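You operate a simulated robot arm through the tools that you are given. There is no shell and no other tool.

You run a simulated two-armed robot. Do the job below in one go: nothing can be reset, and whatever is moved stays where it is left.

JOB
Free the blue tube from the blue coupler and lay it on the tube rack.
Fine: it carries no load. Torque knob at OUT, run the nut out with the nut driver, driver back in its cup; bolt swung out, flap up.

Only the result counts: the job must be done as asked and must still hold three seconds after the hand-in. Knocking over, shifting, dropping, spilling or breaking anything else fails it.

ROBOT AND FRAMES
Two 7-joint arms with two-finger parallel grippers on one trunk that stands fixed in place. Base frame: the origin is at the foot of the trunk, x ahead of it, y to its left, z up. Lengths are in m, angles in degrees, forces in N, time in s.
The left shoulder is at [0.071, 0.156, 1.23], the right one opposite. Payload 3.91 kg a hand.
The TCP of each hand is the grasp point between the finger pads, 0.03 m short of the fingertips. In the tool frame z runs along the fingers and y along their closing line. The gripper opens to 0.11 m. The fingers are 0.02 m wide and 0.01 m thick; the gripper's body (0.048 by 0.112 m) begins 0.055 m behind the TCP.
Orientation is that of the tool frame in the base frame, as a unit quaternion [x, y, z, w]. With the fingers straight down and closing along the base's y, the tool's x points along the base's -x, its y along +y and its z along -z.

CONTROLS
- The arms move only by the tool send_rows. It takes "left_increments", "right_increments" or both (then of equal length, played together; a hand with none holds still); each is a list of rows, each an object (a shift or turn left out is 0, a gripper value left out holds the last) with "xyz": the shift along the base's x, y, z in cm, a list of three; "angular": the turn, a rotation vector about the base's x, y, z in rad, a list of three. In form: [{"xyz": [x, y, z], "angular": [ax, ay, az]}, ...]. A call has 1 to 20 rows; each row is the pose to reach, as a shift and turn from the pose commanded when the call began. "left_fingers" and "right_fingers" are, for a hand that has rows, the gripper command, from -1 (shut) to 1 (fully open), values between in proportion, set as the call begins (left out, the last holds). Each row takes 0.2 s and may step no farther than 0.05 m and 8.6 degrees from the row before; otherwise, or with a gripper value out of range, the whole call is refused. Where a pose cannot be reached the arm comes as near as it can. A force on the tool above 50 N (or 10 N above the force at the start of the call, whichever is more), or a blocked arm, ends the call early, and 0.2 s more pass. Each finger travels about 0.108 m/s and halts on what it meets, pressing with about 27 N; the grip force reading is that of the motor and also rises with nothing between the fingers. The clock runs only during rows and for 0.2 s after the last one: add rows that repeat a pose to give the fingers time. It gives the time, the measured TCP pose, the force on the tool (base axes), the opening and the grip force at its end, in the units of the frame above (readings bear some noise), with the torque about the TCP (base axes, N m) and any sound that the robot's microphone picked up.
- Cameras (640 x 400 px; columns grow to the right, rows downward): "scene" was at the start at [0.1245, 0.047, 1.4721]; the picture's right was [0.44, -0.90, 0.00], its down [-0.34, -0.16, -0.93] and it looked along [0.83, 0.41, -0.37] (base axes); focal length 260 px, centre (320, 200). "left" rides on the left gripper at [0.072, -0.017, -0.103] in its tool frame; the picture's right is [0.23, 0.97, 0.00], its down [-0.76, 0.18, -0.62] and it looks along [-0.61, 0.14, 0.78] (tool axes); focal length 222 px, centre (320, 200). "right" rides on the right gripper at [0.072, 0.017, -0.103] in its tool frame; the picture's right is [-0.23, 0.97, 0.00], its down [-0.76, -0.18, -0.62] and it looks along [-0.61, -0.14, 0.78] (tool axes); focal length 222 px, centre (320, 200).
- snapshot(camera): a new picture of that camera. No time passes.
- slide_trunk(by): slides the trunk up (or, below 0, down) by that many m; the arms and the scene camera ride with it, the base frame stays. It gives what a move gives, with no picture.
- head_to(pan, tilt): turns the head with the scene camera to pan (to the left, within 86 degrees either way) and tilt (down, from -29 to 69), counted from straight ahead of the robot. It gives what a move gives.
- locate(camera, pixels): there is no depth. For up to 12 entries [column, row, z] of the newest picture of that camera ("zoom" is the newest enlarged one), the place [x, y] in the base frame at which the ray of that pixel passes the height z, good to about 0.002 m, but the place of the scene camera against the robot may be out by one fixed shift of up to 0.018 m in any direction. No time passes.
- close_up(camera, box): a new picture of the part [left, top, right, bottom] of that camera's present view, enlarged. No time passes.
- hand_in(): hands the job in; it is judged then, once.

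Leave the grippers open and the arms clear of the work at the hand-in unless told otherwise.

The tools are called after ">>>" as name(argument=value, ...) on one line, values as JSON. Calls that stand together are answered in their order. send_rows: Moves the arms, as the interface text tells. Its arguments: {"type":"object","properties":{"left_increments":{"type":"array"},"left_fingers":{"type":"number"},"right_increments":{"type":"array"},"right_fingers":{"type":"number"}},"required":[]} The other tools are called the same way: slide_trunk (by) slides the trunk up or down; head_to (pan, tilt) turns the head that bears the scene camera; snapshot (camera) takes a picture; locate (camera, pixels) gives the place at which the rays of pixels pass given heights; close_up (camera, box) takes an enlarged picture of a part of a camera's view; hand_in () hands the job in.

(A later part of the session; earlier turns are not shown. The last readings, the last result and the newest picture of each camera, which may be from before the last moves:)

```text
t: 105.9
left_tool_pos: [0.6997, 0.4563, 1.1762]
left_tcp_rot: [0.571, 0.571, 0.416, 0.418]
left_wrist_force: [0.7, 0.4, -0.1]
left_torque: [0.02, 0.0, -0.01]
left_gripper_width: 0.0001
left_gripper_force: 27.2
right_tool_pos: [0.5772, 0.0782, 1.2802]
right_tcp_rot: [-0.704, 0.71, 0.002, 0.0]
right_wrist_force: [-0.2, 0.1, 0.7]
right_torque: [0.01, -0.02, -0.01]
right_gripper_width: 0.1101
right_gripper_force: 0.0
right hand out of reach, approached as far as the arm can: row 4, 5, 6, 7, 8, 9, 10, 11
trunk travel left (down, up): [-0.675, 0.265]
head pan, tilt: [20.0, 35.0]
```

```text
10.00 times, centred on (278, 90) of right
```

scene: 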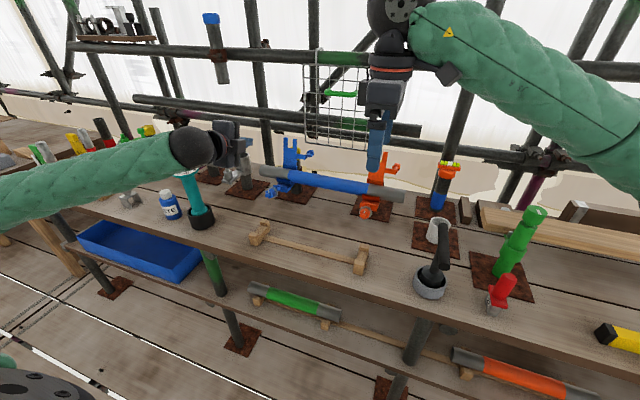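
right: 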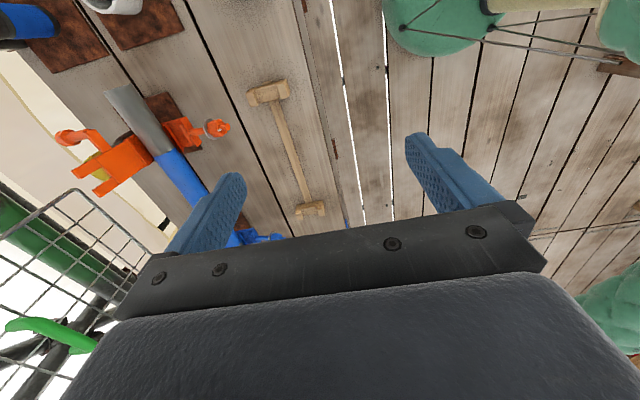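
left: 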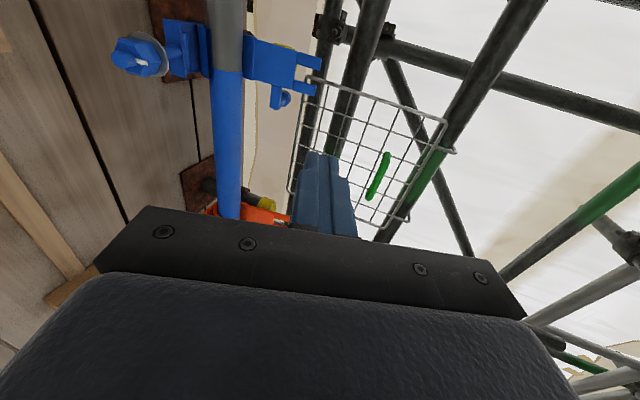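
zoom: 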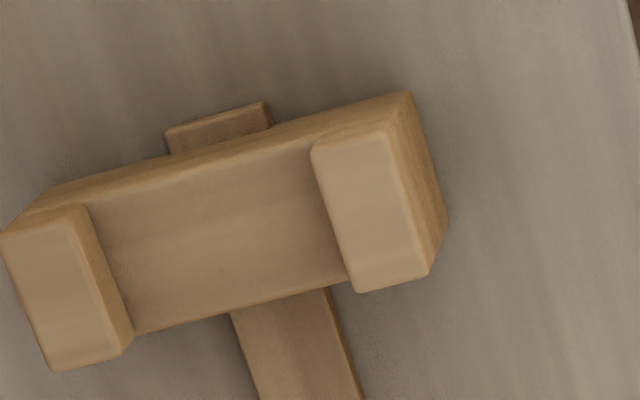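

Rack: stop tops z≈0.866, centre x≈0.697, blocks near y≈0.098 and 0.44; the gap between stops is only ~53–55 mm, so placement must be accurate. Now the tube edges from both hand cameras.

>>> close_up(camera="left", box=[190, 60, 270, 210])

>>> locate(camera="zoom", pixels=[[291, 100, 0.95], [393, 100, 0.95], [291, 100, 0.975], [393, 100, 0.975], [300, 300, 0.95], [380, 300, 0.95]])

>>> close_up(camera="right", box=[80, 70, 240, 220])

>>> locate(camera="zoom", pixels=[[168, 60, 0.95], [243, 38, 0.95], [230, 170, 0.95], [310, 130, 0.95], [320, 260, 0.95], [395, 270, 0.95], [330, 300, 0.975], [430, 305, 0.975]])

```text
2.67 times, centred on (230, 135) of left
```

zoom: 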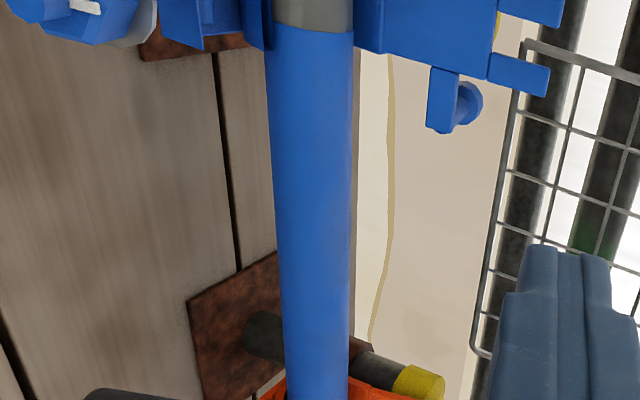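

```text
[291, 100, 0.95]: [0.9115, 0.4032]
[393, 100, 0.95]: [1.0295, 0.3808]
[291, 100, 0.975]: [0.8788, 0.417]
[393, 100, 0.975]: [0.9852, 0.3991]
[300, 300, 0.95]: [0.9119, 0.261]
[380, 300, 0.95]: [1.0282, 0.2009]
```

```text
2.67 times, centred on (160, 145) of right
```

zoom: 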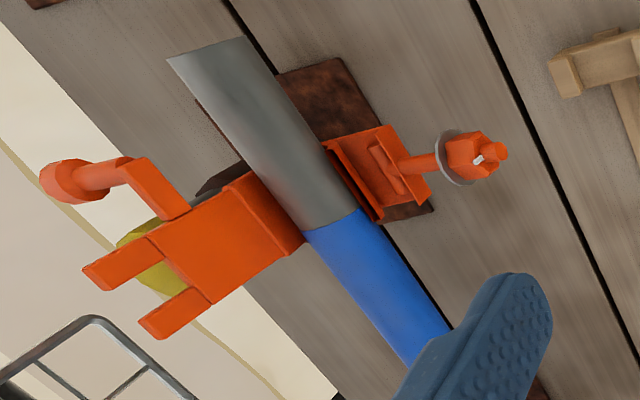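

```text
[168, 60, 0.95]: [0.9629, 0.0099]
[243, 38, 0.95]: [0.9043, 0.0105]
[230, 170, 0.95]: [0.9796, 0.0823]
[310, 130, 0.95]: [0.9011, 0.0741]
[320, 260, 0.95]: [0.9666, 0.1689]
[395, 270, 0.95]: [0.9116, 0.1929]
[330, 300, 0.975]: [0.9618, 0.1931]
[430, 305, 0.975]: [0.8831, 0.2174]
```

Tube: axis ≈ (0.936, 0.945), y from 0.01 to 0.55. I'll grip it with both hands at y≈0.355 (left) and y≈0.20 (right), tools pitched 40° below horizontal, closing across the tube. First set these orientations in free air.

>>> send_rows(left_increments=[{"xyz": [0, -1.5, 0], "angular": [0, 0.055, 0]}, {"xyz": [0, -3, 0], "angular": [0, 0.11, 0]}, {"xyz": [0, -4.5, 0], "angular": [0, 0.165, 0]}, {"xyz": [0, -6, 0], "angular": [0, 0.22, 0]}, {"xyz": [0, -7.5, 0], "angular": [0, 0.275, 0]}, {"xyz": [0, -9, 0], "angular": [0, 0.33, 0]}, {"xyz": [0, -10.1, 0], "angular": [0, 0.384, 0]}], right_increments=[{"xyz": [1.4, 1.8, -1.8], "angular": [0, -0.125, 0]}, {"xyz": [2.8, 3.7, -3.7], "angular": [0, -0.25, 0]}, {"xyz": [4.2, 5.5, -5.5], "angular": [0, -0.375, 0]}, {"xyz": [5.6, 7.4, -7.4], "angular": [0, -0.5, 0]}, {"xyz": [7, 9.2, -9.2], "angular": [0, -0.625, 0]}, {"xyz": [8.4, 11, -11], "angular": [0, -0.75, 0]}, {"xyz": [9.7, 12.9, -12.9], "angular": [0, -0.873, 0]}], left_fingers=1, right_fingers=1)

>>> snapshot(camera="scene")

>>> snapshot(camera="left")

>>> snapshot(camera="right")

```text
t: 107.5
left_tool_pos: [0.6985, 0.3563, 1.1755]
left_tcp_rot: [0.64, 0.64, 0.3, 0.302]
left_wrist_force: [-0.6, 0.5, -0.4]
left_torque: [0.01, 0.01, -0.03]
left_gripper_width: 0.1101
left_gripper_force: 0.0
right_tool_pos: [0.6738, 0.2111, 1.1512]
right_tcp_rot: [0.641, -0.64, 0.3, -0.3]
right_wrist_force: [-0.3, 0.8, 0.2]
right_torque: [0.01, 0.02, -0.03]
right_gripper_width: 0.11
right_gripper_force: 0.0
right hand out of reach, approached as far as the arm can: row 1, 2, 3
trunk travel left (down, up): [-0.675, 0.265]
head pan, tilt: [20.0, 35.0]
```

```text
taken
```

scene: 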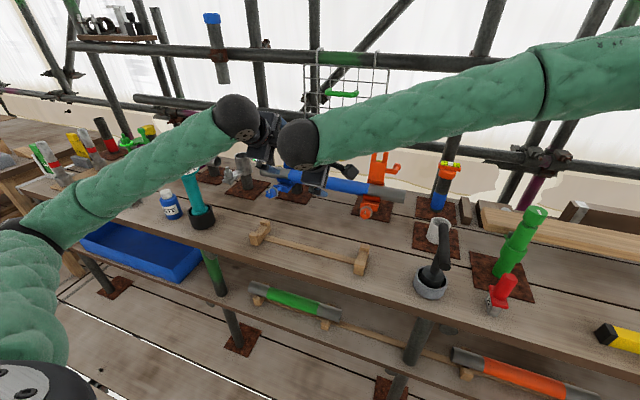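

```text
taken
```

left: 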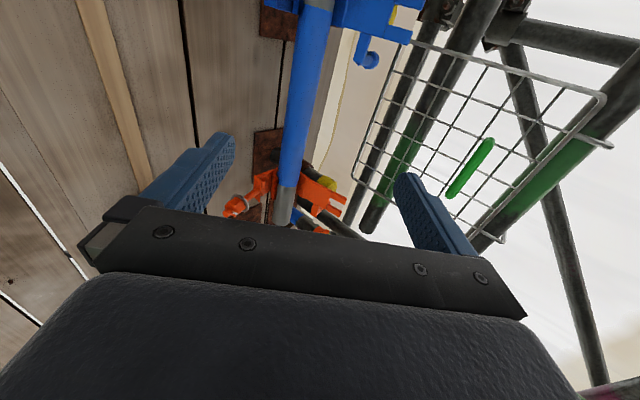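

```text
taken
```

right: 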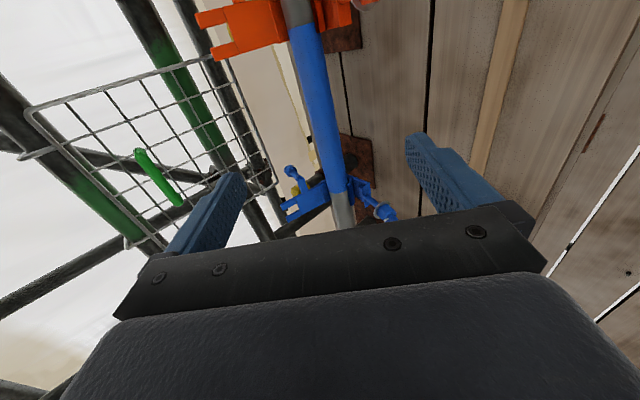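

Both hands set with the tube visible between the fingers. Move to 12 cm short of the tube.

>>> send_rows(left_increments=[{"xyz": [3, 0, -3]}, {"xyz": [6, 0, -6]}, {"xyz": [9, 0, -9]}, {"xyz": [12, 0, -12.5]}, {"xyz": [14.3, 0, -15.1]}], right_increments=[{"xyz": [3.4, -0.2, -2.5]}, {"xyz": [6.8, -0.4, -5]}, {"xyz": [10.2, -0.7, -7.6]}, {"xyz": [13.6, -1, -10.2]}, {"xyz": [16.8, -1.1, -12.7]}])

>>> snapshot(camera="left")

>>> snapshot(camera="right")

>>> close_up(camera="scene", box=[200, 80, 440, 240])

```text
t: 108.7
left_tool_pos: [0.8458, 0.3557, 1.0241]
left_tcp_rot: [0.641, 0.64, 0.3, 0.3]
left_wrist_force: [0.1, -1.0, -0.9]
left_torque: [0.03, 0.01, 0.0]
left_gripper_width: 0.1099
left_gripper_force: 0.0
right_tool_pos: [0.842, 0.1952, 1.0201]
right_tcp_rot: [-0.641, 0.641, -0.297, 0.299]
right_wrist_force: [1.1, -0.5, -0.2]
right_torque: [0.04, 0.02, 0.03]
right_gripper_width: 0.11
right_gripper_force: 0.0
trunk travel left (down, up): [-0.675, 0.265]
head pan, tilt: [20.0, 35.0]
```

```text
taken
```

left: 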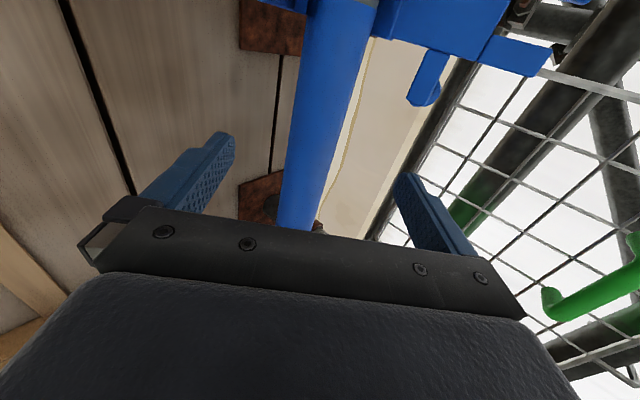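

```text
taken
```

right: 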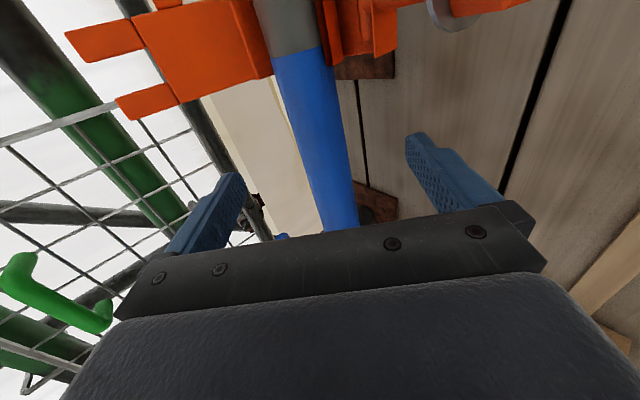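

```text
2.50 times, centred on (320, 160) of scene
```

zoom: 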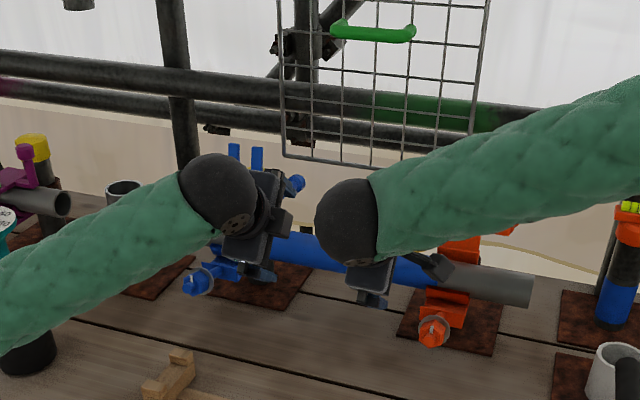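

The tube is centred across the fingers within a few mm. Advance 7 cm along the tool axes (right hand also +0.4 cm across) and check.

>>> send_rows(left_increments=[{"xyz": [1.8, 0, -1.5]}, {"xyz": [3.6, 0, -3]}, {"xyz": [5.3, 0, -4.5]}], right_increments=[{"xyz": [2.0, 0.3, -1.2]}, {"xyz": [3.9, 0.3, -2.7]}, {"xyz": [5.6, 0.3, -4.2]}])

>>> snapshot(camera="left")

>>> snapshot(camera="right")

```text
t: 109.5
left_tool_pos: [0.8991, 0.3562, 0.978]
left_tcp_rot: [0.64, 0.64, 0.3, 0.301]
left_wrist_force: [0.4, -0.3, -0.4]
left_torque: [0.02, 0.02, 0.02]
left_gripper_width: 0.1099
left_gripper_force: 0.1
right_tool_pos: [0.8991, 0.1989, 0.9792]
right_tcp_rot: [0.641, -0.641, 0.298, -0.299]
right_wrist_force: [-0.5, 0.3, 0.5]
right_torque: [-0.01, 0.0, -0.02]
right_gripper_width: 0.1099
right_gripper_force: 0.0
trunk travel left (down, up): [-0.675, 0.265]
head pan, tilt: [20.0, 35.0]
```

```text
taken
```

left: 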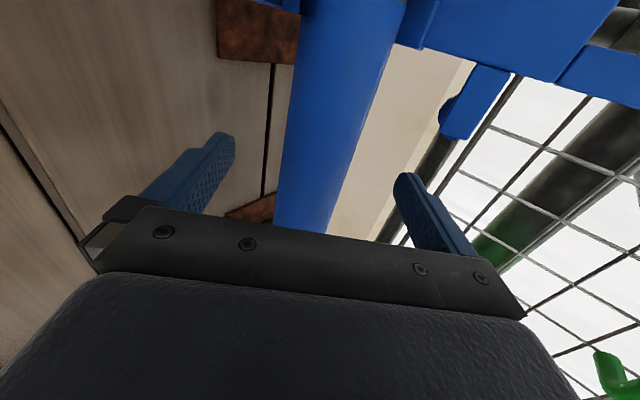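

```text
taken
```

right: 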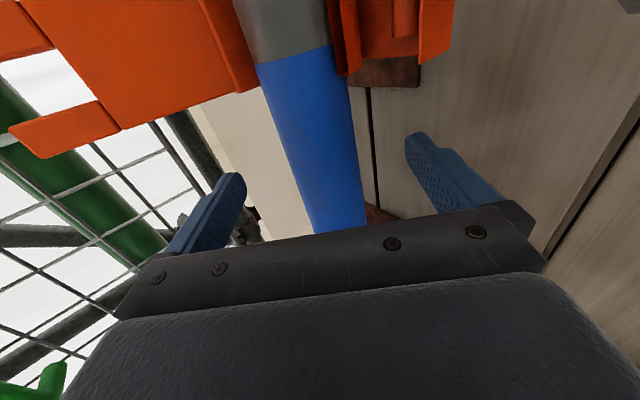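

Both views agree: tube axis at (0.9305, 0.9495), centred, 4.1–4.5 cm ahead. Advance to it.

>>> send_rows(left_increments=[{"xyz": [1.5, 0, -1.3]}, {"xyz": [3.0, 0, -2.6]}, {"xyz": [3.0, 0, -2.6]}], right_increments=[{"xyz": [1.6, 0, -1.4]}, {"xyz": [3.2, 0, -2.7]}, {"xyz": [3.2, 0, -2.7]}])

>>> snapshot(camera="left")

>>> snapshot(camera="right")

>>> close_up(camera="scene", box=[200, 80, 440, 240])

```text
t: 110.3
left_tool_pos: [0.9251, 0.3558, 0.9557]
left_tcp_rot: [0.64, 0.639, 0.301, 0.301]
left_wrist_force: [-0.1, 0.0, 0.0]
left_torque: [0.01, -0.03, 0.03]
left_gripper_width: 0.1102
left_gripper_force: 0.1
right_tool_pos: [0.9292, 0.2012, 0.956]
right_tcp_rot: [-0.641, 0.641, -0.298, 0.3]
right_wrist_force: [-0.6, 0.3, 1.1]
right_torque: [0.0, 0.0, 0.0]
right_gripper_width: 0.11
right_gripper_force: 0.1
trunk travel left (down, up): [-0.675, 0.265]
head pan, tilt: [20.0, 35.0]
```

```text
taken
```

left: 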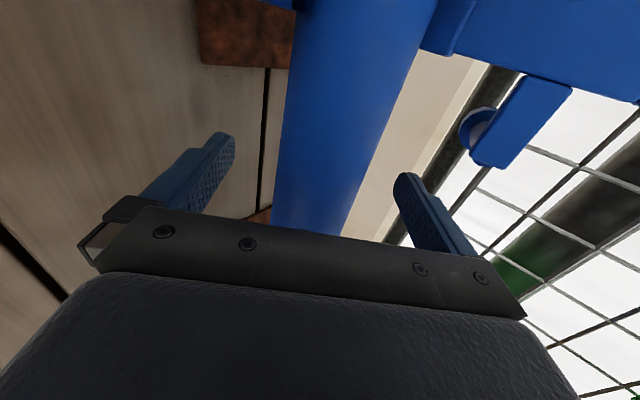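

```text
taken
```

right: 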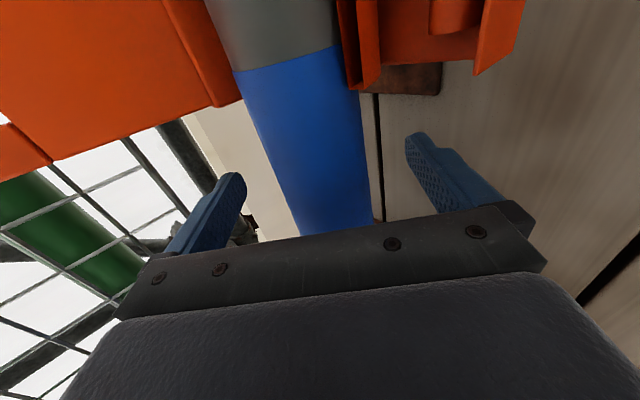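

```text
2.50 times, centred on (320, 160) of scene
```

zoom: 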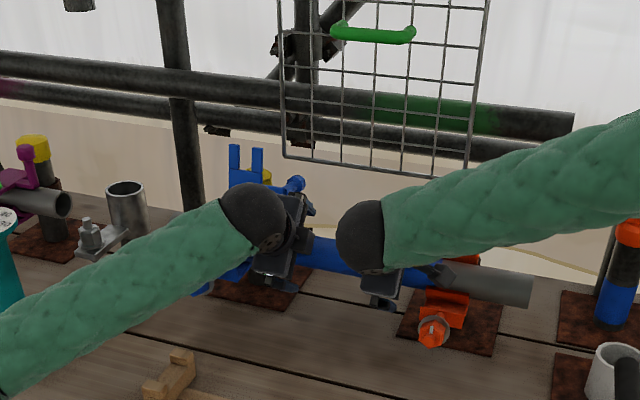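

The tube lies between the pads of both hands. Close both grippers.

>>> send_rows(left_increments=[{}, {}, {}, {}], right_increments=[{}, {}, {}, {}], left_fingers=-1, right_fingers=-1)

>>> snapshot(camera="left")

>>> snapshot(camera="right")

```text
t: 111.3
left_tool_pos: [0.9257, 0.3574, 0.9557]
left_tcp_rot: [0.641, 0.639, 0.3, 0.3]
left_wrist_force: [5.1, -0.1, -0.3]
left_torque: [-0.07, 0.0, -0.09]
left_gripper_width: 0.0479
left_gripper_force: 27.1
right_tool_pos: [0.9287, 0.201, 0.9527]
right_tcp_rot: [-0.641, 0.641, -0.297, 0.299]
right_wrist_force: [-12.9, -2.9, -0.6]
right_torque: [-0.31, 0.07, 0.07]
right_gripper_width: 0.0482
right_gripper_force: 27.0
trunk travel left (down, up): [-0.675, 0.265]
head pan, tilt: [20.0, 35.0]
```

```text
taken
```

left: 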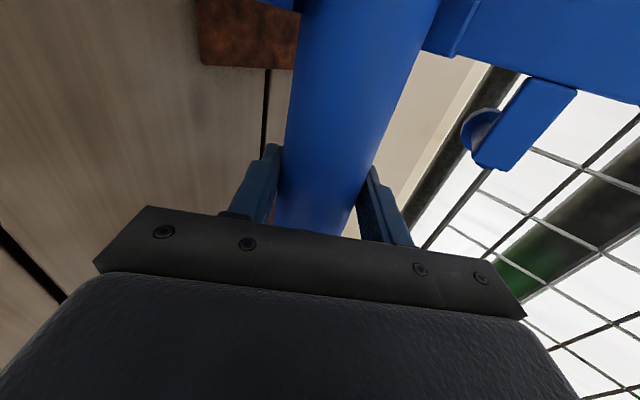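

```text
taken
```

right: 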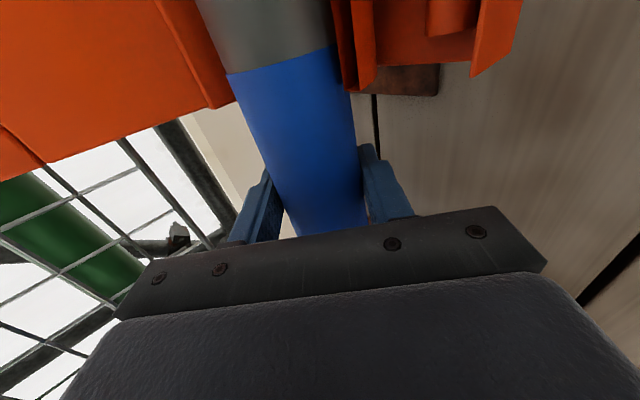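

Both hands hold the 48 mm tube. Lift both together, 2 cm first.

>>> send_rows(left_increments=[{"xyz": [0, 0, 0.6]}, {"xyz": [-0.1, 0, 1.3]}, {"xyz": [-0.2, 0, 2.0]}], right_increments=[{"xyz": [0, 0, 0.6]}, {"xyz": [-0.1, 0, 1.3]}, {"xyz": [-0.2, 0, 2.0]}])

>>> close_up(camera="scene", box=[200, 80, 440, 240])

```text
t: 112.1
left_tool_pos: [0.925, 0.3556, 0.9756]
left_tcp_rot: [0.641, 0.639, 0.3, 0.301]
left_wrist_force: [-0.7, -9.8, 6.4]
left_torque: [-1.0, -0.03, -0.08]
left_gripper_width: 0.0482
left_gripper_force: 26.7
right_tool_pos: [0.9287, 0.2002, 0.9741]
right_tcp_rot: [-0.64, 0.642, -0.298, 0.299]
right_wrist_force: [0.1, 9.3, -15.9]
right_torque: [-0.83, 0.05, -0.06]
right_gripper_width: 0.0488
right_gripper_force: 26.7
trunk travel left (down, up): [-0.675, 0.265]
head pan, tilt: [20.0, 35.0]
```

```text
2.50 times, centred on (320, 160) of scene
```

zoom: 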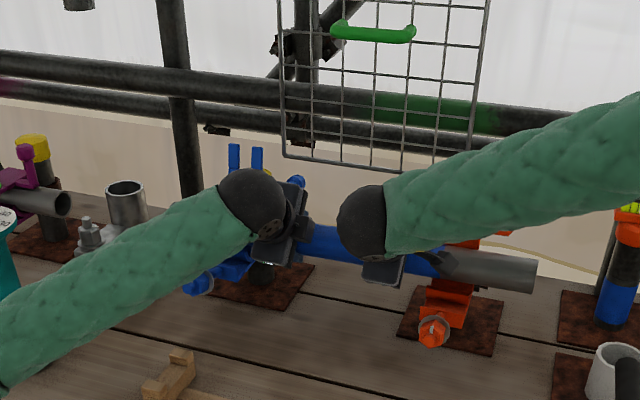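

The tube is free of both saddles (weight ≈ 10 N). Lift another 8 cm, then carry it straight back toward the rack.

>>> send_rows(left_increments=[{"xyz": [-0.3, 0, 2]}, {"xyz": [-0.8, 0, 4]}, {"xyz": [-1.5, 0, 6]}, {"xyz": [-3, 0, 8]}, {"xyz": [-5.5, 0, 9]}, {"xyz": [-8, 0, 9]}, {"xyz": [-11, 0, 9]}, {"xyz": [-14, 0, 9]}, {"xyz": [-17, 0, 9]}, {"xyz": [-20, 0, 9]}], right_increments=[{"xyz": [-0.3, 0, 2]}, {"xyz": [-0.8, 0, 4]}, {"xyz": [-1.5, 0, 6]}, {"xyz": [-3, 0, 8]}, {"xyz": [-5.5, 0, 9]}, {"xyz": [-8, 0, 9]}, {"xyz": [-11, 0, 9]}, {"xyz": [-14, 0, 9]}, {"xyz": [-17, 0, 9]}, {"xyz": [-20, 0, 9]}])

>>> head_to(pan=20, tilt=45)

>>> snapshot(camera="scene")

>>> snapshot(camera="right")

>>> snapshot(camera="left")

```text
t: 114.3
left_tool_pos: [0.7237, 0.3545, 1.0672]
left_tcp_rot: [0.64, 0.639, 0.301, 0.301]
left_wrist_force: [-4.0, -5.0, 1.4]
left_torque: [-0.43, 0.06, -0.3]
left_gripper_width: 0.0484
left_gripper_force: 27.1
right_tool_pos: [0.7279, 0.1977, 1.0663]
right_tcp_rot: [-0.641, 0.641, -0.298, 0.299]
right_wrist_force: [3.5, 5.3, -9.7]
right_torque: [-0.62, -0.03, -0.28]
right_gripper_width: 0.0485
right_gripper_force: 26.7
trunk travel left (down, up): [-0.675, 0.265]
head pan, tilt: [20.0, 35.0]
```

```text
t: 115.1
left_tool_pos: [0.7257, 0.3554, 1.065]
left_tcp_rot: [0.641, 0.64, 0.3, 0.301]
left_wrist_force: [-3.8, 0.4, 2.8]
left_torque: [-0.6, 0.01, -0.31]
left_gripper_width: 0.0481
left_gripper_force: 26.9
right_tool_pos: [0.7294, 0.1985, 1.0637]
right_tcp_rot: [-0.641, 0.641, -0.298, 0.299]
right_wrist_force: [3.9, -1.3, -11.9]
right_torque: [-0.54, -0.04, -0.31]
right_gripper_width: 0.0483
right_gripper_force: 27.0
trunk travel left (down, up): [-0.675, 0.265]
head pan, tilt: [20.0, 45.0]
```

```text
taken
```

scene: 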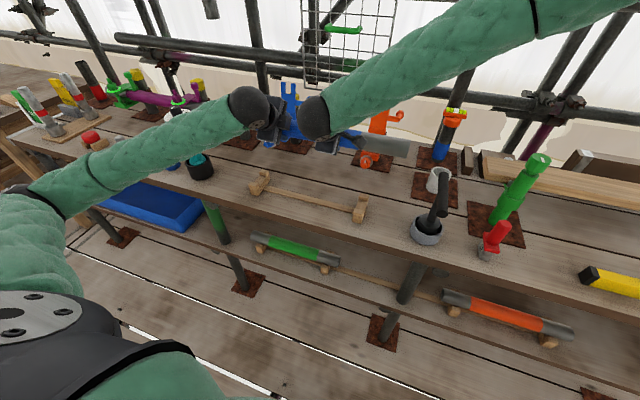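

```text
taken
```

right: 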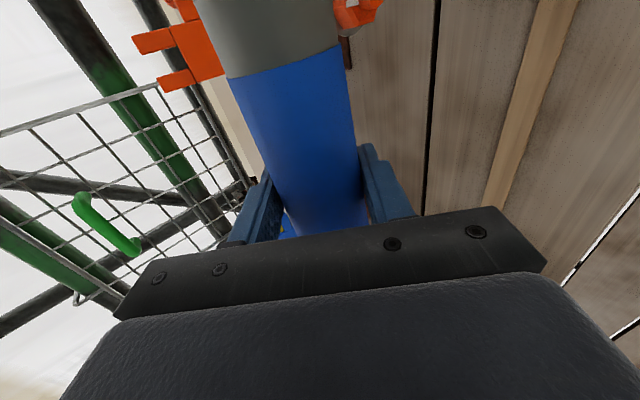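

```text
taken
```

left: 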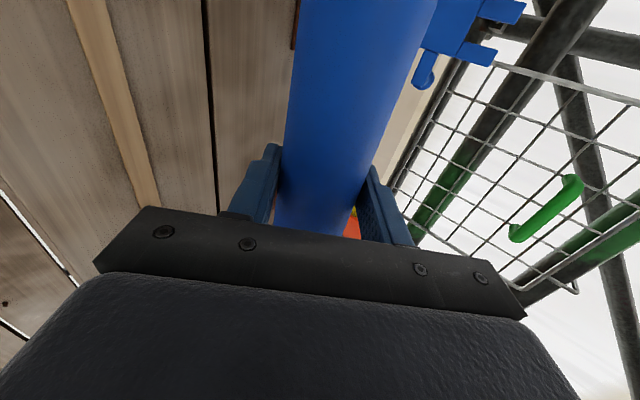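

I'll check that the left forearm keeps clear of the driver (near (195,155)).

>>> close_up(camera="scene", box=[100, 80, 300, 210])

>>> close_up(camera="scene", box=[230, 80, 450, 240])

```text
3.08 times, centred on (200, 145) of scene
```

zoom: 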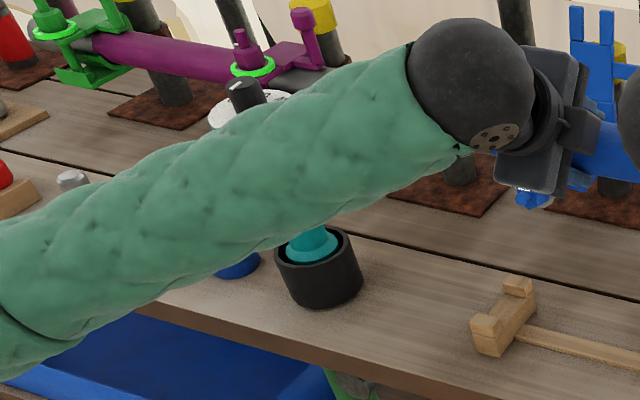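

```text
2.50 times, centred on (340, 160) of scene
```

zoom: 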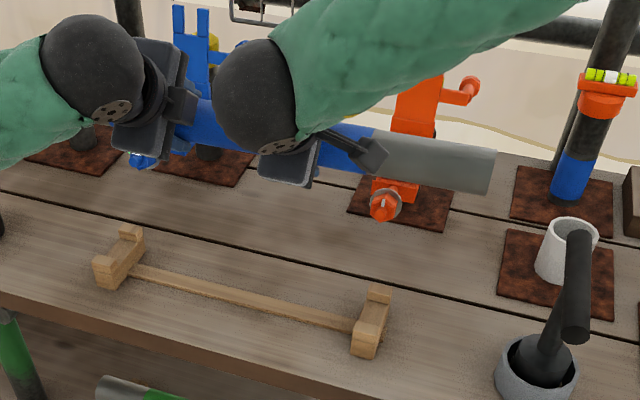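

The driver and everything else is undisturbed. Now bring the tube above the rack (axis x≈0.697), lowering to z≈0.98 while pitching both hands 17° steeper about the tube's axis.

>>> send_rows(left_increments=[{"xyz": [-0.7, 0, -1.7], "angular": [0, 0.06, 0]}, {"xyz": [-1.4, 0, -3.4], "angular": [0, 0.12, 0]}, {"xyz": [-2.1, 0, -5.1], "angular": [0, 0.18, 0]}, {"xyz": [-2.8, 0, -6.8], "angular": [0, 0.24, 0]}, {"xyz": [-3.4, 0, -8.5], "angular": [0, 0.3, 0]}], right_increments=[{"xyz": [-0.7, 0, -1.7], "angular": [0, 0.06, 0]}, {"xyz": [-1.4, 0, -3.4], "angular": [0, 0.12, 0]}, {"xyz": [-2.1, 0, -5.1], "angular": [0, 0.18, 0]}, {"xyz": [-2.8, 0, -6.8], "angular": [0, 0.24, 0]}, {"xyz": [-3.4, 0, -8.5], "angular": [0, 0.3, 0]}])

>>> snapshot(camera="right")

>>> snapshot(camera="left")

>>> snapshot(camera="scene")

```text
t: 116.3
left_tool_pos: [0.6904, 0.3549, 0.978]
left_tcp_rot: [0.678, 0.678, 0.2, 0.201]
left_wrist_force: [5.1, 1.1, 6.7]
left_torque: [-1.03, -0.05, 0.38]
left_gripper_width: 0.0488
left_gripper_force: 26.8
right_tool_pos: [0.6951, 0.199, 0.9791]
right_tcp_rot: [-0.678, 0.679, -0.198, 0.2]
right_wrist_force: [-4.8, -1.4, -16.6]
right_torque: [-0.96, 0.03, 0.43]
right_gripper_width: 0.049
right_gripper_force: 26.9
trunk travel left (down, up): [-0.675, 0.265]
head pan, tilt: [20.0, 45.0]
```

```text
taken
```

right: 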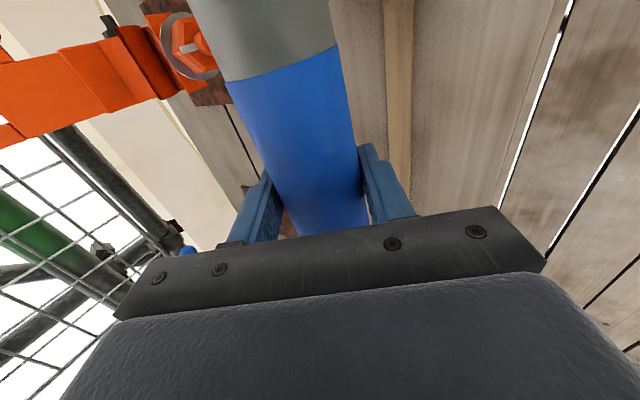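

```text
taken
```

left: 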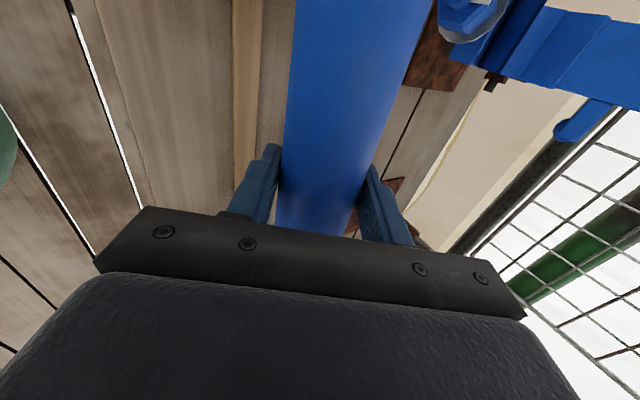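

```text
taken
```

scene: 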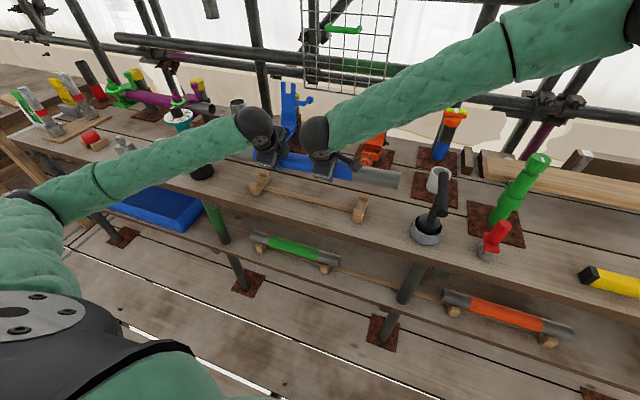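

Reached well. Pitch another 17° (to ~74° down) and lower 5 cm.

>>> send_rows(left_increments=[{"xyz": [0, 0, -1], "angular": [0, 0.06, 0]}, {"xyz": [0, 0, -2], "angular": [0, 0.12, 0]}, {"xyz": [0, 0, -3], "angular": [0, 0.18, 0]}, {"xyz": [0, 0, -4], "angular": [0, 0.24, 0]}, {"xyz": [0, 0, -4.8], "angular": [0, 0.3, 0]}], right_increments=[{"xyz": [0, 0, -1.1], "angular": [0, 0.06, 0]}, {"xyz": [0, 0, -2.1], "angular": [0, 0.12, 0]}, {"xyz": [0, 0, -3.1], "angular": [0, 0.18, 0]}, {"xyz": [0, 0, -4.1], "angular": [0, 0.24, 0]}, {"xyz": [0, 0, -5], "angular": [0, 0.3, 0]}])

>>> snapshot(camera="right")

>>> snapshot(camera="left")

>>> close_up(camera="scene", box=[230, 100, 430, 240])

```text
t: 117.5
left_tool_pos: [0.6893, 0.3568, 0.9299]
left_tcp_rot: [0.701, 0.7, 0.097, 0.098]
left_wrist_force: [2.4, -0.8, -1.5]
left_torque: [-0.15, 0.06, 0.09]
left_gripper_width: 0.0485
left_gripper_force: 27.4
right_tool_pos: [0.6952, 0.1991, 0.9302]
right_tcp_rot: [-0.7, 0.701, -0.095, 0.096]
right_wrist_force: [-3.0, 0.5, -9.1]
right_torque: [-0.52, -0.11, 0.31]
right_gripper_width: 0.0488
right_gripper_force: 26.9
trunk travel left (down, up): [-0.675, 0.265]
head pan, tilt: [20.0, 45.0]
```

```text
taken
```

right: 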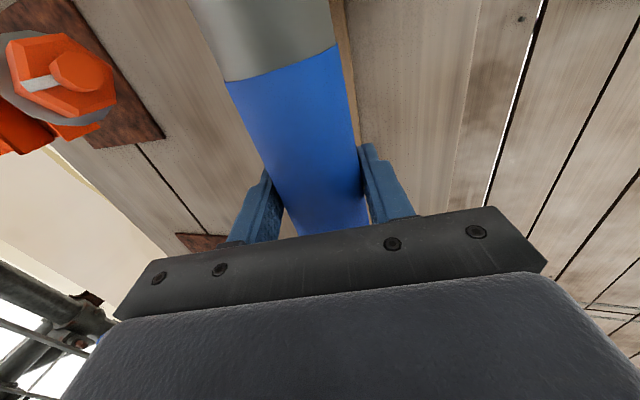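

```text
taken
```

left: 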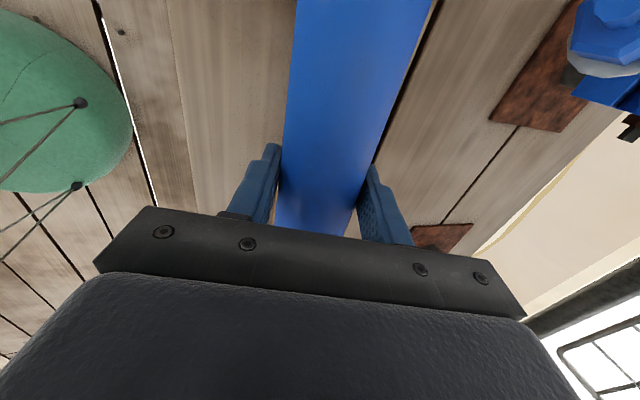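

```text
2.86 times, centred on (330, 170) of scene
```

zoom: 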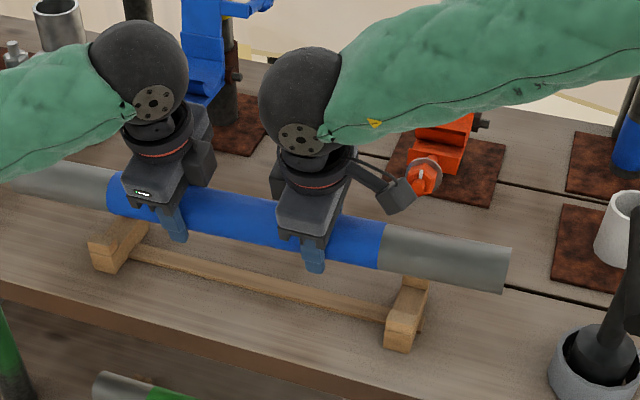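

The tube hovers over the rack. I'll zoom in on both rack ends in the scene view to check fore-aft alignment.

>>> close_up(camera="scene", box=[330, 170, 420, 230])

>>> locate(camera="zoom", pixels=[[150, 205, 0.866], [220, 120, 0.93], [220, 180, 0.93]])

>>> close_up(camera="scene", box=[225, 140, 315, 200])

```text
6.67 times, centred on (375, 200) of scene
```

zoom: 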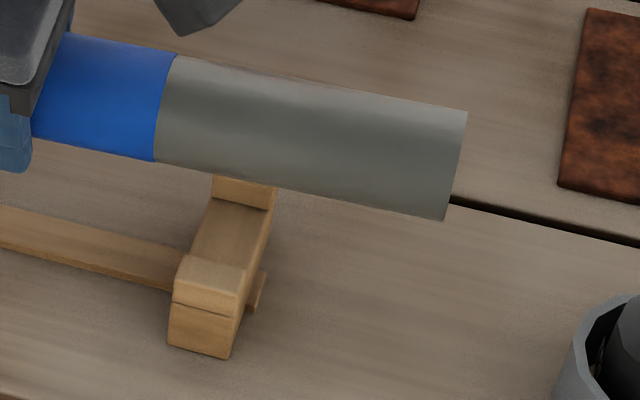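

```text
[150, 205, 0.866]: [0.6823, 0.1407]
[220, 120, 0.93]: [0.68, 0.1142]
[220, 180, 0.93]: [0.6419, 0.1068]
```

```text
6.67 times, centred on (270, 170) of scene
```

zoom: 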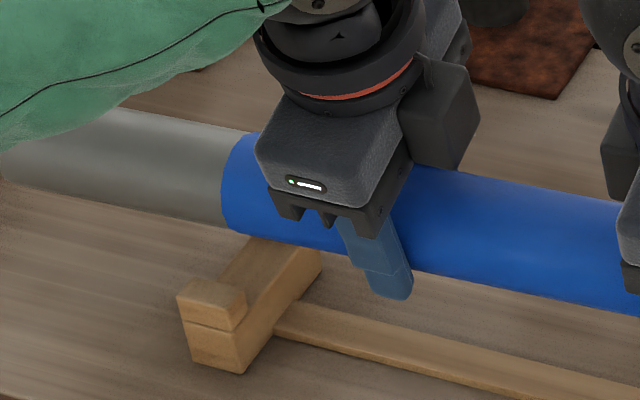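

I'll locate tube edges and near-stop edges in these zooms (−y end first).

>>> close_up(camera="scene", box=[330, 170, 420, 230])

>>> locate(camera="zoom", pixels=[[255, 71, 0.93], [225, 174, 0.93], [330, 85, 0.93], [300, 190, 0.93], [217, 261, 0.866], [208, 280, 0.866], [187, 253, 0.866], [247, 269, 0.866], [175, 293, 0.866], [238, 308, 0.866], [235, 207, 0.846]])

>>> close_up(camera="scene", box=[225, 140, 315, 200])

>>> locate(camera="zoom", pixels=[[230, 130, 0.93], [222, 225, 0.93], [100, 108, 0.93], [100, 198, 0.93], [205, 278, 0.866], [245, 293, 0.866], [180, 295, 0.866], [232, 330, 0.866], [217, 285, 0.866]])

```text
6.67 times, centred on (375, 200) of scene
```

zoom: 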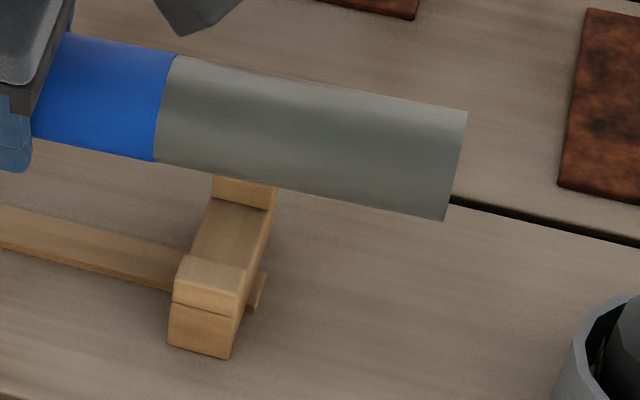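

```text
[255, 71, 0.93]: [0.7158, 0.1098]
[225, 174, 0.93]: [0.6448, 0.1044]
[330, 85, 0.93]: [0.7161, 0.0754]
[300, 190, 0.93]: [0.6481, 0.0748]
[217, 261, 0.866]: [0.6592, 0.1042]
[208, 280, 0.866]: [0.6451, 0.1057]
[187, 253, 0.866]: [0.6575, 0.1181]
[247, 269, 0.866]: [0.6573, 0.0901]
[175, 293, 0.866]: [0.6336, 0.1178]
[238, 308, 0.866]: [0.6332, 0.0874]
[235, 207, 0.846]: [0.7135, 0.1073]
```

```text
6.67 times, centred on (270, 170) of scene
```

zoom: 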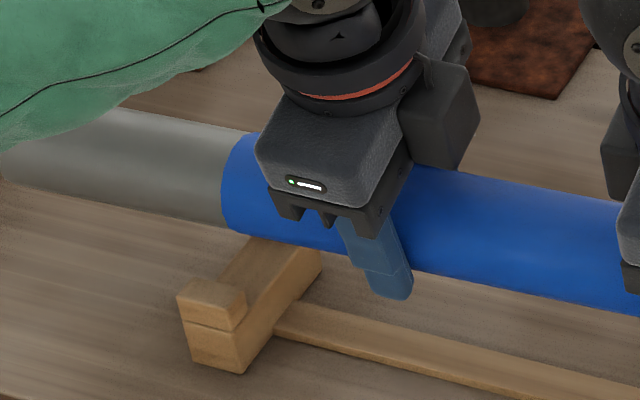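

```text
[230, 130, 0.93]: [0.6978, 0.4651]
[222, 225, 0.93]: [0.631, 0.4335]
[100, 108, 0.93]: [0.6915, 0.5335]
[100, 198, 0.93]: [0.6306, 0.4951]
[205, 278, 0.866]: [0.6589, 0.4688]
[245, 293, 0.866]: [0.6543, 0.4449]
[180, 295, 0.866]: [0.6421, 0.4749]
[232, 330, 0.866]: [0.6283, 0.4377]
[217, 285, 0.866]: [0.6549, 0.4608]
```

The left end of the tube sits ~1.2 cm too near the robot. Correct: left hand +0.8 cm, right +0.3 cm in x, then lower 2.5 cm and re-check.

>>> send_rows(left_increments=[{"xyz": [0.4, 0, 0]}, {"xyz": [0.8, 0, 0]}, {"xyz": [0.8, 0, -1.2]}, {"xyz": [0.8, 0, -2.4]}, {"xyz": [0.8, 0, -2.4]}], right_increments=[{"xyz": [0.15, 0, 0]}, {"xyz": [0.3, 0, 0]}, {"xyz": [0.3, 0, -1.2]}, {"xyz": [0.3, 0, -2.4]}, {"xyz": [0.3, 0, -2.4]}])

>>> close_up(camera="scene", box=[330, 170, 420, 230])

>>> close_up(camera="scene", box=[225, 140, 315, 200])

```text
t: 118.7
left_tool_pos: [0.6974, 0.3552, 0.9066]
left_tcp_rot: [0.701, 0.7, 0.096, 0.098]
left_wrist_force: [-4.4, 0.4, -12.3]
left_torque: [0.59, 0.1, -0.2]
left_gripper_width: 0.0482
left_gripper_force: 27.1
right_tool_pos: [0.6991, 0.1999, 0.9061]
right_tcp_rot: [-0.7, 0.701, -0.096, 0.096]
right_wrist_force: [4.1, -0.2, 3.0]
right_torque: [0.64, -0.11, -0.37]
right_gripper_width: 0.0482
right_gripper_force: 27.2
trunk travel left (down, up): [-0.675, 0.265]
head pan, tilt: [20.0, 45.0]
```

```text
6.67 times, centred on (375, 200) of scene
```

zoom: 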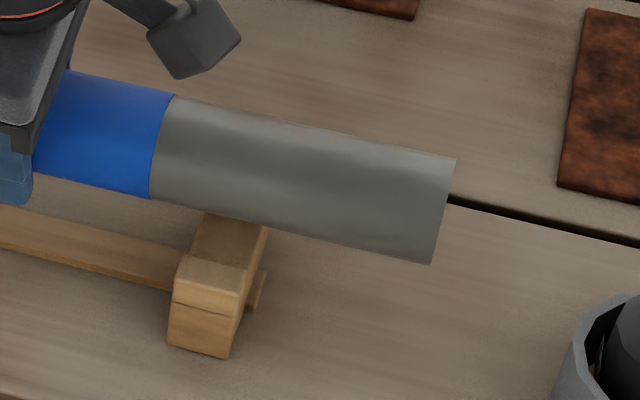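

```text
6.67 times, centred on (270, 170) of scene
```

zoom: 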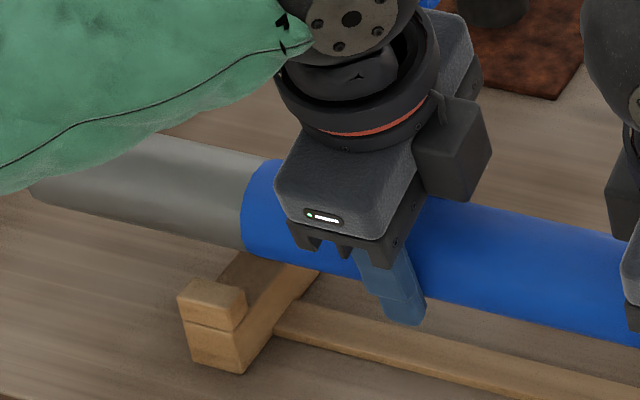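

Measure the tube edges again at this height at both ends.

>>> locate(camera="zoom", pixels=[[270, 155, 0.905], [240, 249, 0.905], [180, 136, 0.905], [160, 229, 0.905], [217, 285, 0.866], [228, 285, 0.866]])

>>> close_up(camera="scene", box=[330, 170, 420, 230])

>>> locate(camera="zoom", pixels=[[245, 110, 0.905], [215, 213, 0.905], [320, 128, 0.905], [290, 231, 0.905], [217, 261, 0.866]])

```text
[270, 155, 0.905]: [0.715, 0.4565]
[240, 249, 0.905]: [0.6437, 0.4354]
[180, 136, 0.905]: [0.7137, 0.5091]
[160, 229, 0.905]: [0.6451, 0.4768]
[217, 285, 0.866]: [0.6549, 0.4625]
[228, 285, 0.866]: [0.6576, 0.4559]
```

```text
6.67 times, centred on (375, 200) of scene
```

zoom: 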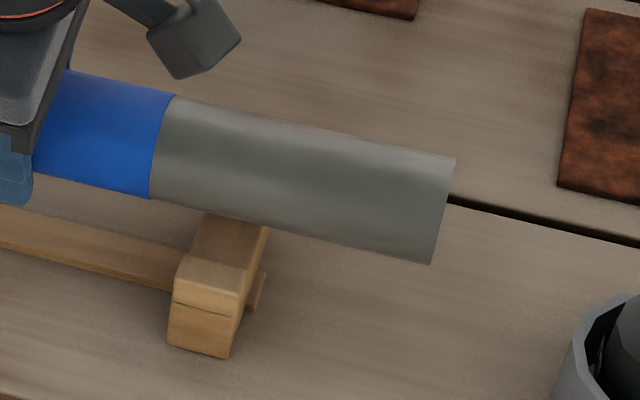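

```text
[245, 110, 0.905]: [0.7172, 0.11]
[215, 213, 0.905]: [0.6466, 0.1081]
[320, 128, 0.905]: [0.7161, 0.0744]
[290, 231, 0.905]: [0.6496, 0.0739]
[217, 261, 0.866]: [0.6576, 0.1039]
```

Now nearly parallel and centred on the rack. Lower 2 cm gently, watching forces.

>>> send_rows(left_increments=[{"xyz": [-0.1, 0, -0.6]}, {"xyz": [-0.1, 0, -1.2]}, {"xyz": [-0.1, 0, -1.8]}], right_increments=[{"xyz": [-0.1, 0, -0.6]}, {"xyz": [-0.1, 0, -1.2]}, {"xyz": [-0.1, 0, -1.8]}])

>>> close_up(camera="scene", box=[330, 170, 420, 230])

>>> close_up(camera="scene", box=[225, 140, 315, 200])

```text
t: 119.5
left_tool_pos: [0.6979, 0.3564, 0.8895]
left_tcp_rot: [0.701, 0.7, 0.097, 0.098]
left_wrist_force: [-2.7, 0.0, -12.4]
left_torque: [0.61, 0.12, -0.01]
left_gripper_width: 0.0481
left_gripper_force: 27.4
right_tool_pos: [0.6972, 0.1984, 0.8866]
right_tcp_rot: [-0.7, 0.701, -0.095, 0.097]
right_wrist_force: [1.5, 0.3, 3.4]
right_torque: [0.59, -0.08, -0.29]
right_gripper_width: 0.048
right_gripper_force: 27.5
trunk travel left (down, up): [-0.675, 0.265]
head pan, tilt: [20.0, 45.0]
```

```text
6.67 times, centred on (375, 200) of scene
```

zoom: 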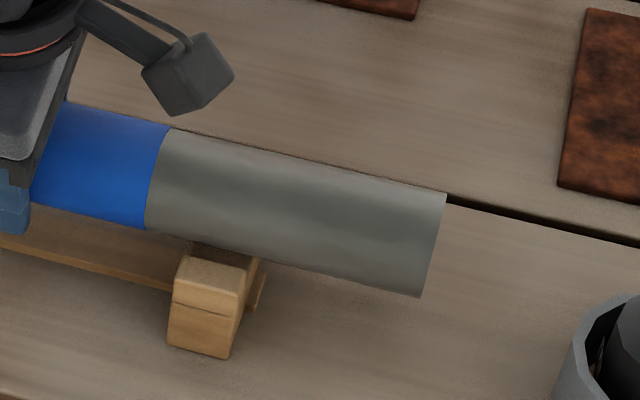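

```text
6.67 times, centred on (270, 170) of scene
```

zoom: 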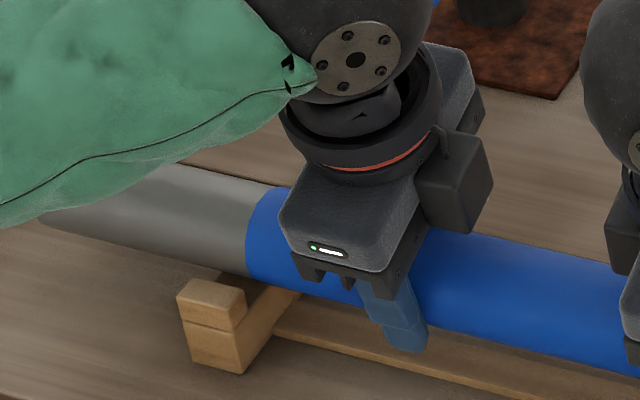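

No contact yet. Continue down in small steps.

>>> send_rows(left_increments=[{"xyz": [0, 0, -0.3]}, {"xyz": [0, 0, -0.6]}], right_increments=[{"xyz": [0, 0, -0.3]}, {"xyz": [0, 0, -0.6]}])

>>> send_rows(left_increments=[{"xyz": [0, 0, -0.2]}, {"xyz": [0, 0, -0.4]}], right_increments=[{"xyz": [0, 0, -0.2]}, {"xyz": [0, 0, -0.4]}])

>>> close_up(camera="scene", box=[330, 170, 420, 230])

>>> close_up(camera="scene", box=[225, 140, 315, 200])

```text
t: 120.1
left_tool_pos: [0.6969, 0.3551, 0.8838]
left_tcp_rot: [0.701, 0.7, 0.097, 0.098]
left_wrist_force: [-9.4, 3.3, -6.6]
left_torque: [-0.04, -0.01, -0.64]
left_gripper_width: 0.0481
left_gripper_force: 26.8
right_tool_pos: [0.697, 0.1985, 0.8815]
right_tcp_rot: [0.701, -0.701, 0.096, -0.096]
right_wrist_force: [9.1, -3.9, -3.6]
right_torque: [0.2, 0.04, -0.78]
right_gripper_width: 0.0479
right_gripper_force: 27.2
trunk travel left (down, up): [-0.675, 0.265]
head pan, tilt: [20.0, 45.0]
```

```text
t: 120.7
left_tool_pos: [0.6968, 0.3552, 0.8828]
left_tcp_rot: [0.7, 0.7, 0.099, 0.101]
left_wrist_force: [-4.1, 3.3, 15.7]
left_torque: [0.11, -0.02, -0.55]
left_gripper_width: 0.0482
left_gripper_force: 26.9
right_tool_pos: [0.6957, 0.1983, 0.8784]
right_tcp_rot: [-0.7, 0.7, -0.096, 0.098]
right_wrist_force: [6.7, -3.5, -1.0]
right_torque: [-0.05, -0.05, -0.41]
right_gripper_width: 0.0482
right_gripper_force: 27.3
trunk travel left (down, up): [-0.675, 0.265]
head pan, tilt: [20.0, 45.0]
```

```text
6.67 times, centred on (375, 200) of scene
```

zoom: 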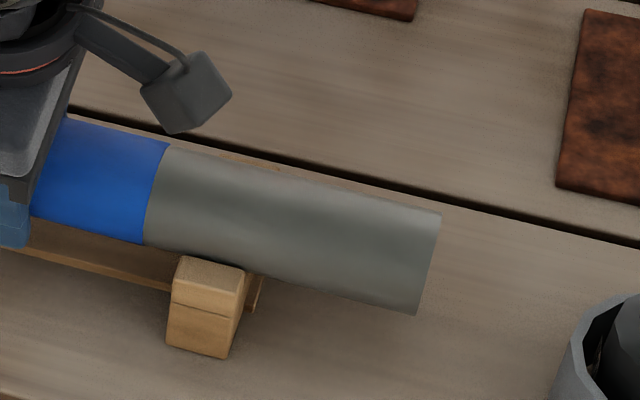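

```text
6.67 times, centred on (270, 170) of scene
```

zoom: 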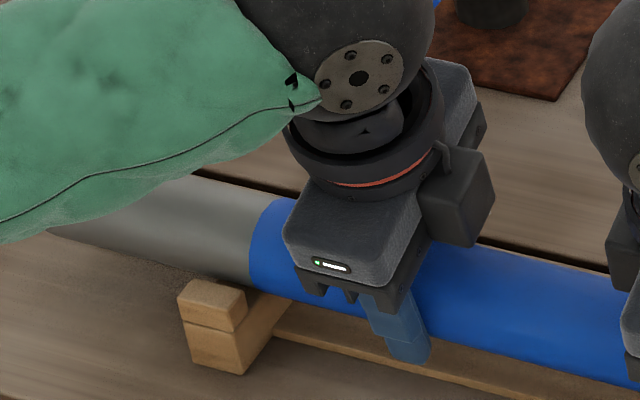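

The left (+y) end touches the far stop (push toward −x). Ease left up slightly, shift left −0.3 cm and right +0.1 cm, then lower again.

>>> send_rows(left_increments=[{"xyz": [-0.1, 0, 0.4]}, {"xyz": [-0.3, 0, 0.4]}, {"xyz": [-0.3, 0, 0.1]}, {"xyz": [-0.3, 0, -0.2]}], right_increments=[{"xyz": [0, 0, 0.2]}, {"xyz": [0.1, 0, 0.2]}, {"xyz": [0.1, 0, 0]}, {"xyz": [0.1, 0, -0.2]}])

>>> close_up(camera="scene", box=[225, 140, 315, 200])

>>> close_up(camera="scene", box=[330, 170, 420, 230])

```text
t: 121.7
left_tool_pos: [0.6935, 0.3562, 0.8823]
left_tcp_rot: [0.7, 0.699, 0.1, 0.101]
left_wrist_force: [18.8, 6.2, 21.0]
left_torque: [0.04, -0.25, 0.27]
left_gripper_width: 0.0479
left_gripper_force: 26.8
right_tool_pos: [0.695, 0.2004, 0.8795]
right_tcp_rot: [-0.7, 0.701, -0.095, 0.098]
right_wrist_force: [-15.8, 3.6, 15.1]
right_torque: [-0.22, 0.27, 0.29]
right_gripper_width: 0.0483
right_gripper_force: 27.1
trunk travel left (down, up): [-0.675, 0.265]
head pan, tilt: [20.0, 45.0]
```

```text
6.67 times, centred on (270, 170) of scene
```

zoom: 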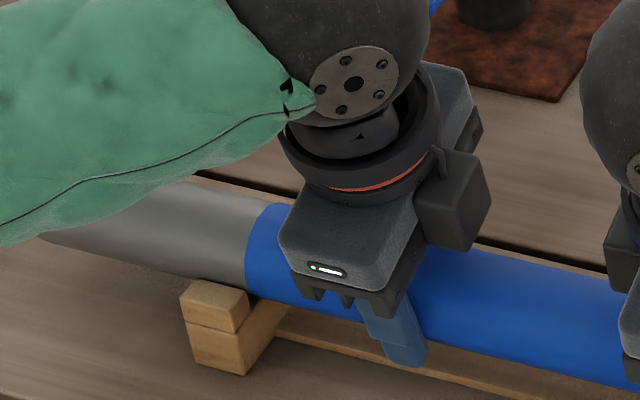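

```text
6.67 times, centred on (375, 200) of scene
```

zoom: 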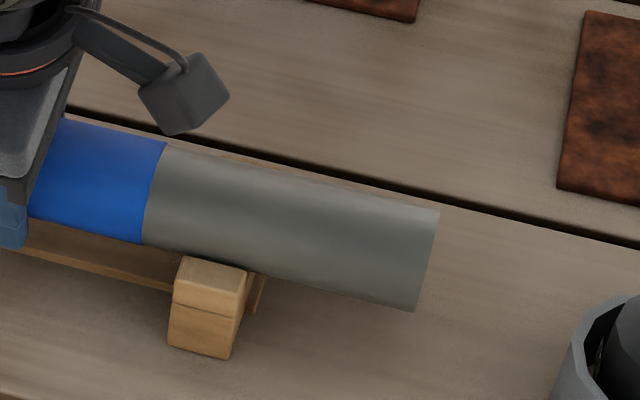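

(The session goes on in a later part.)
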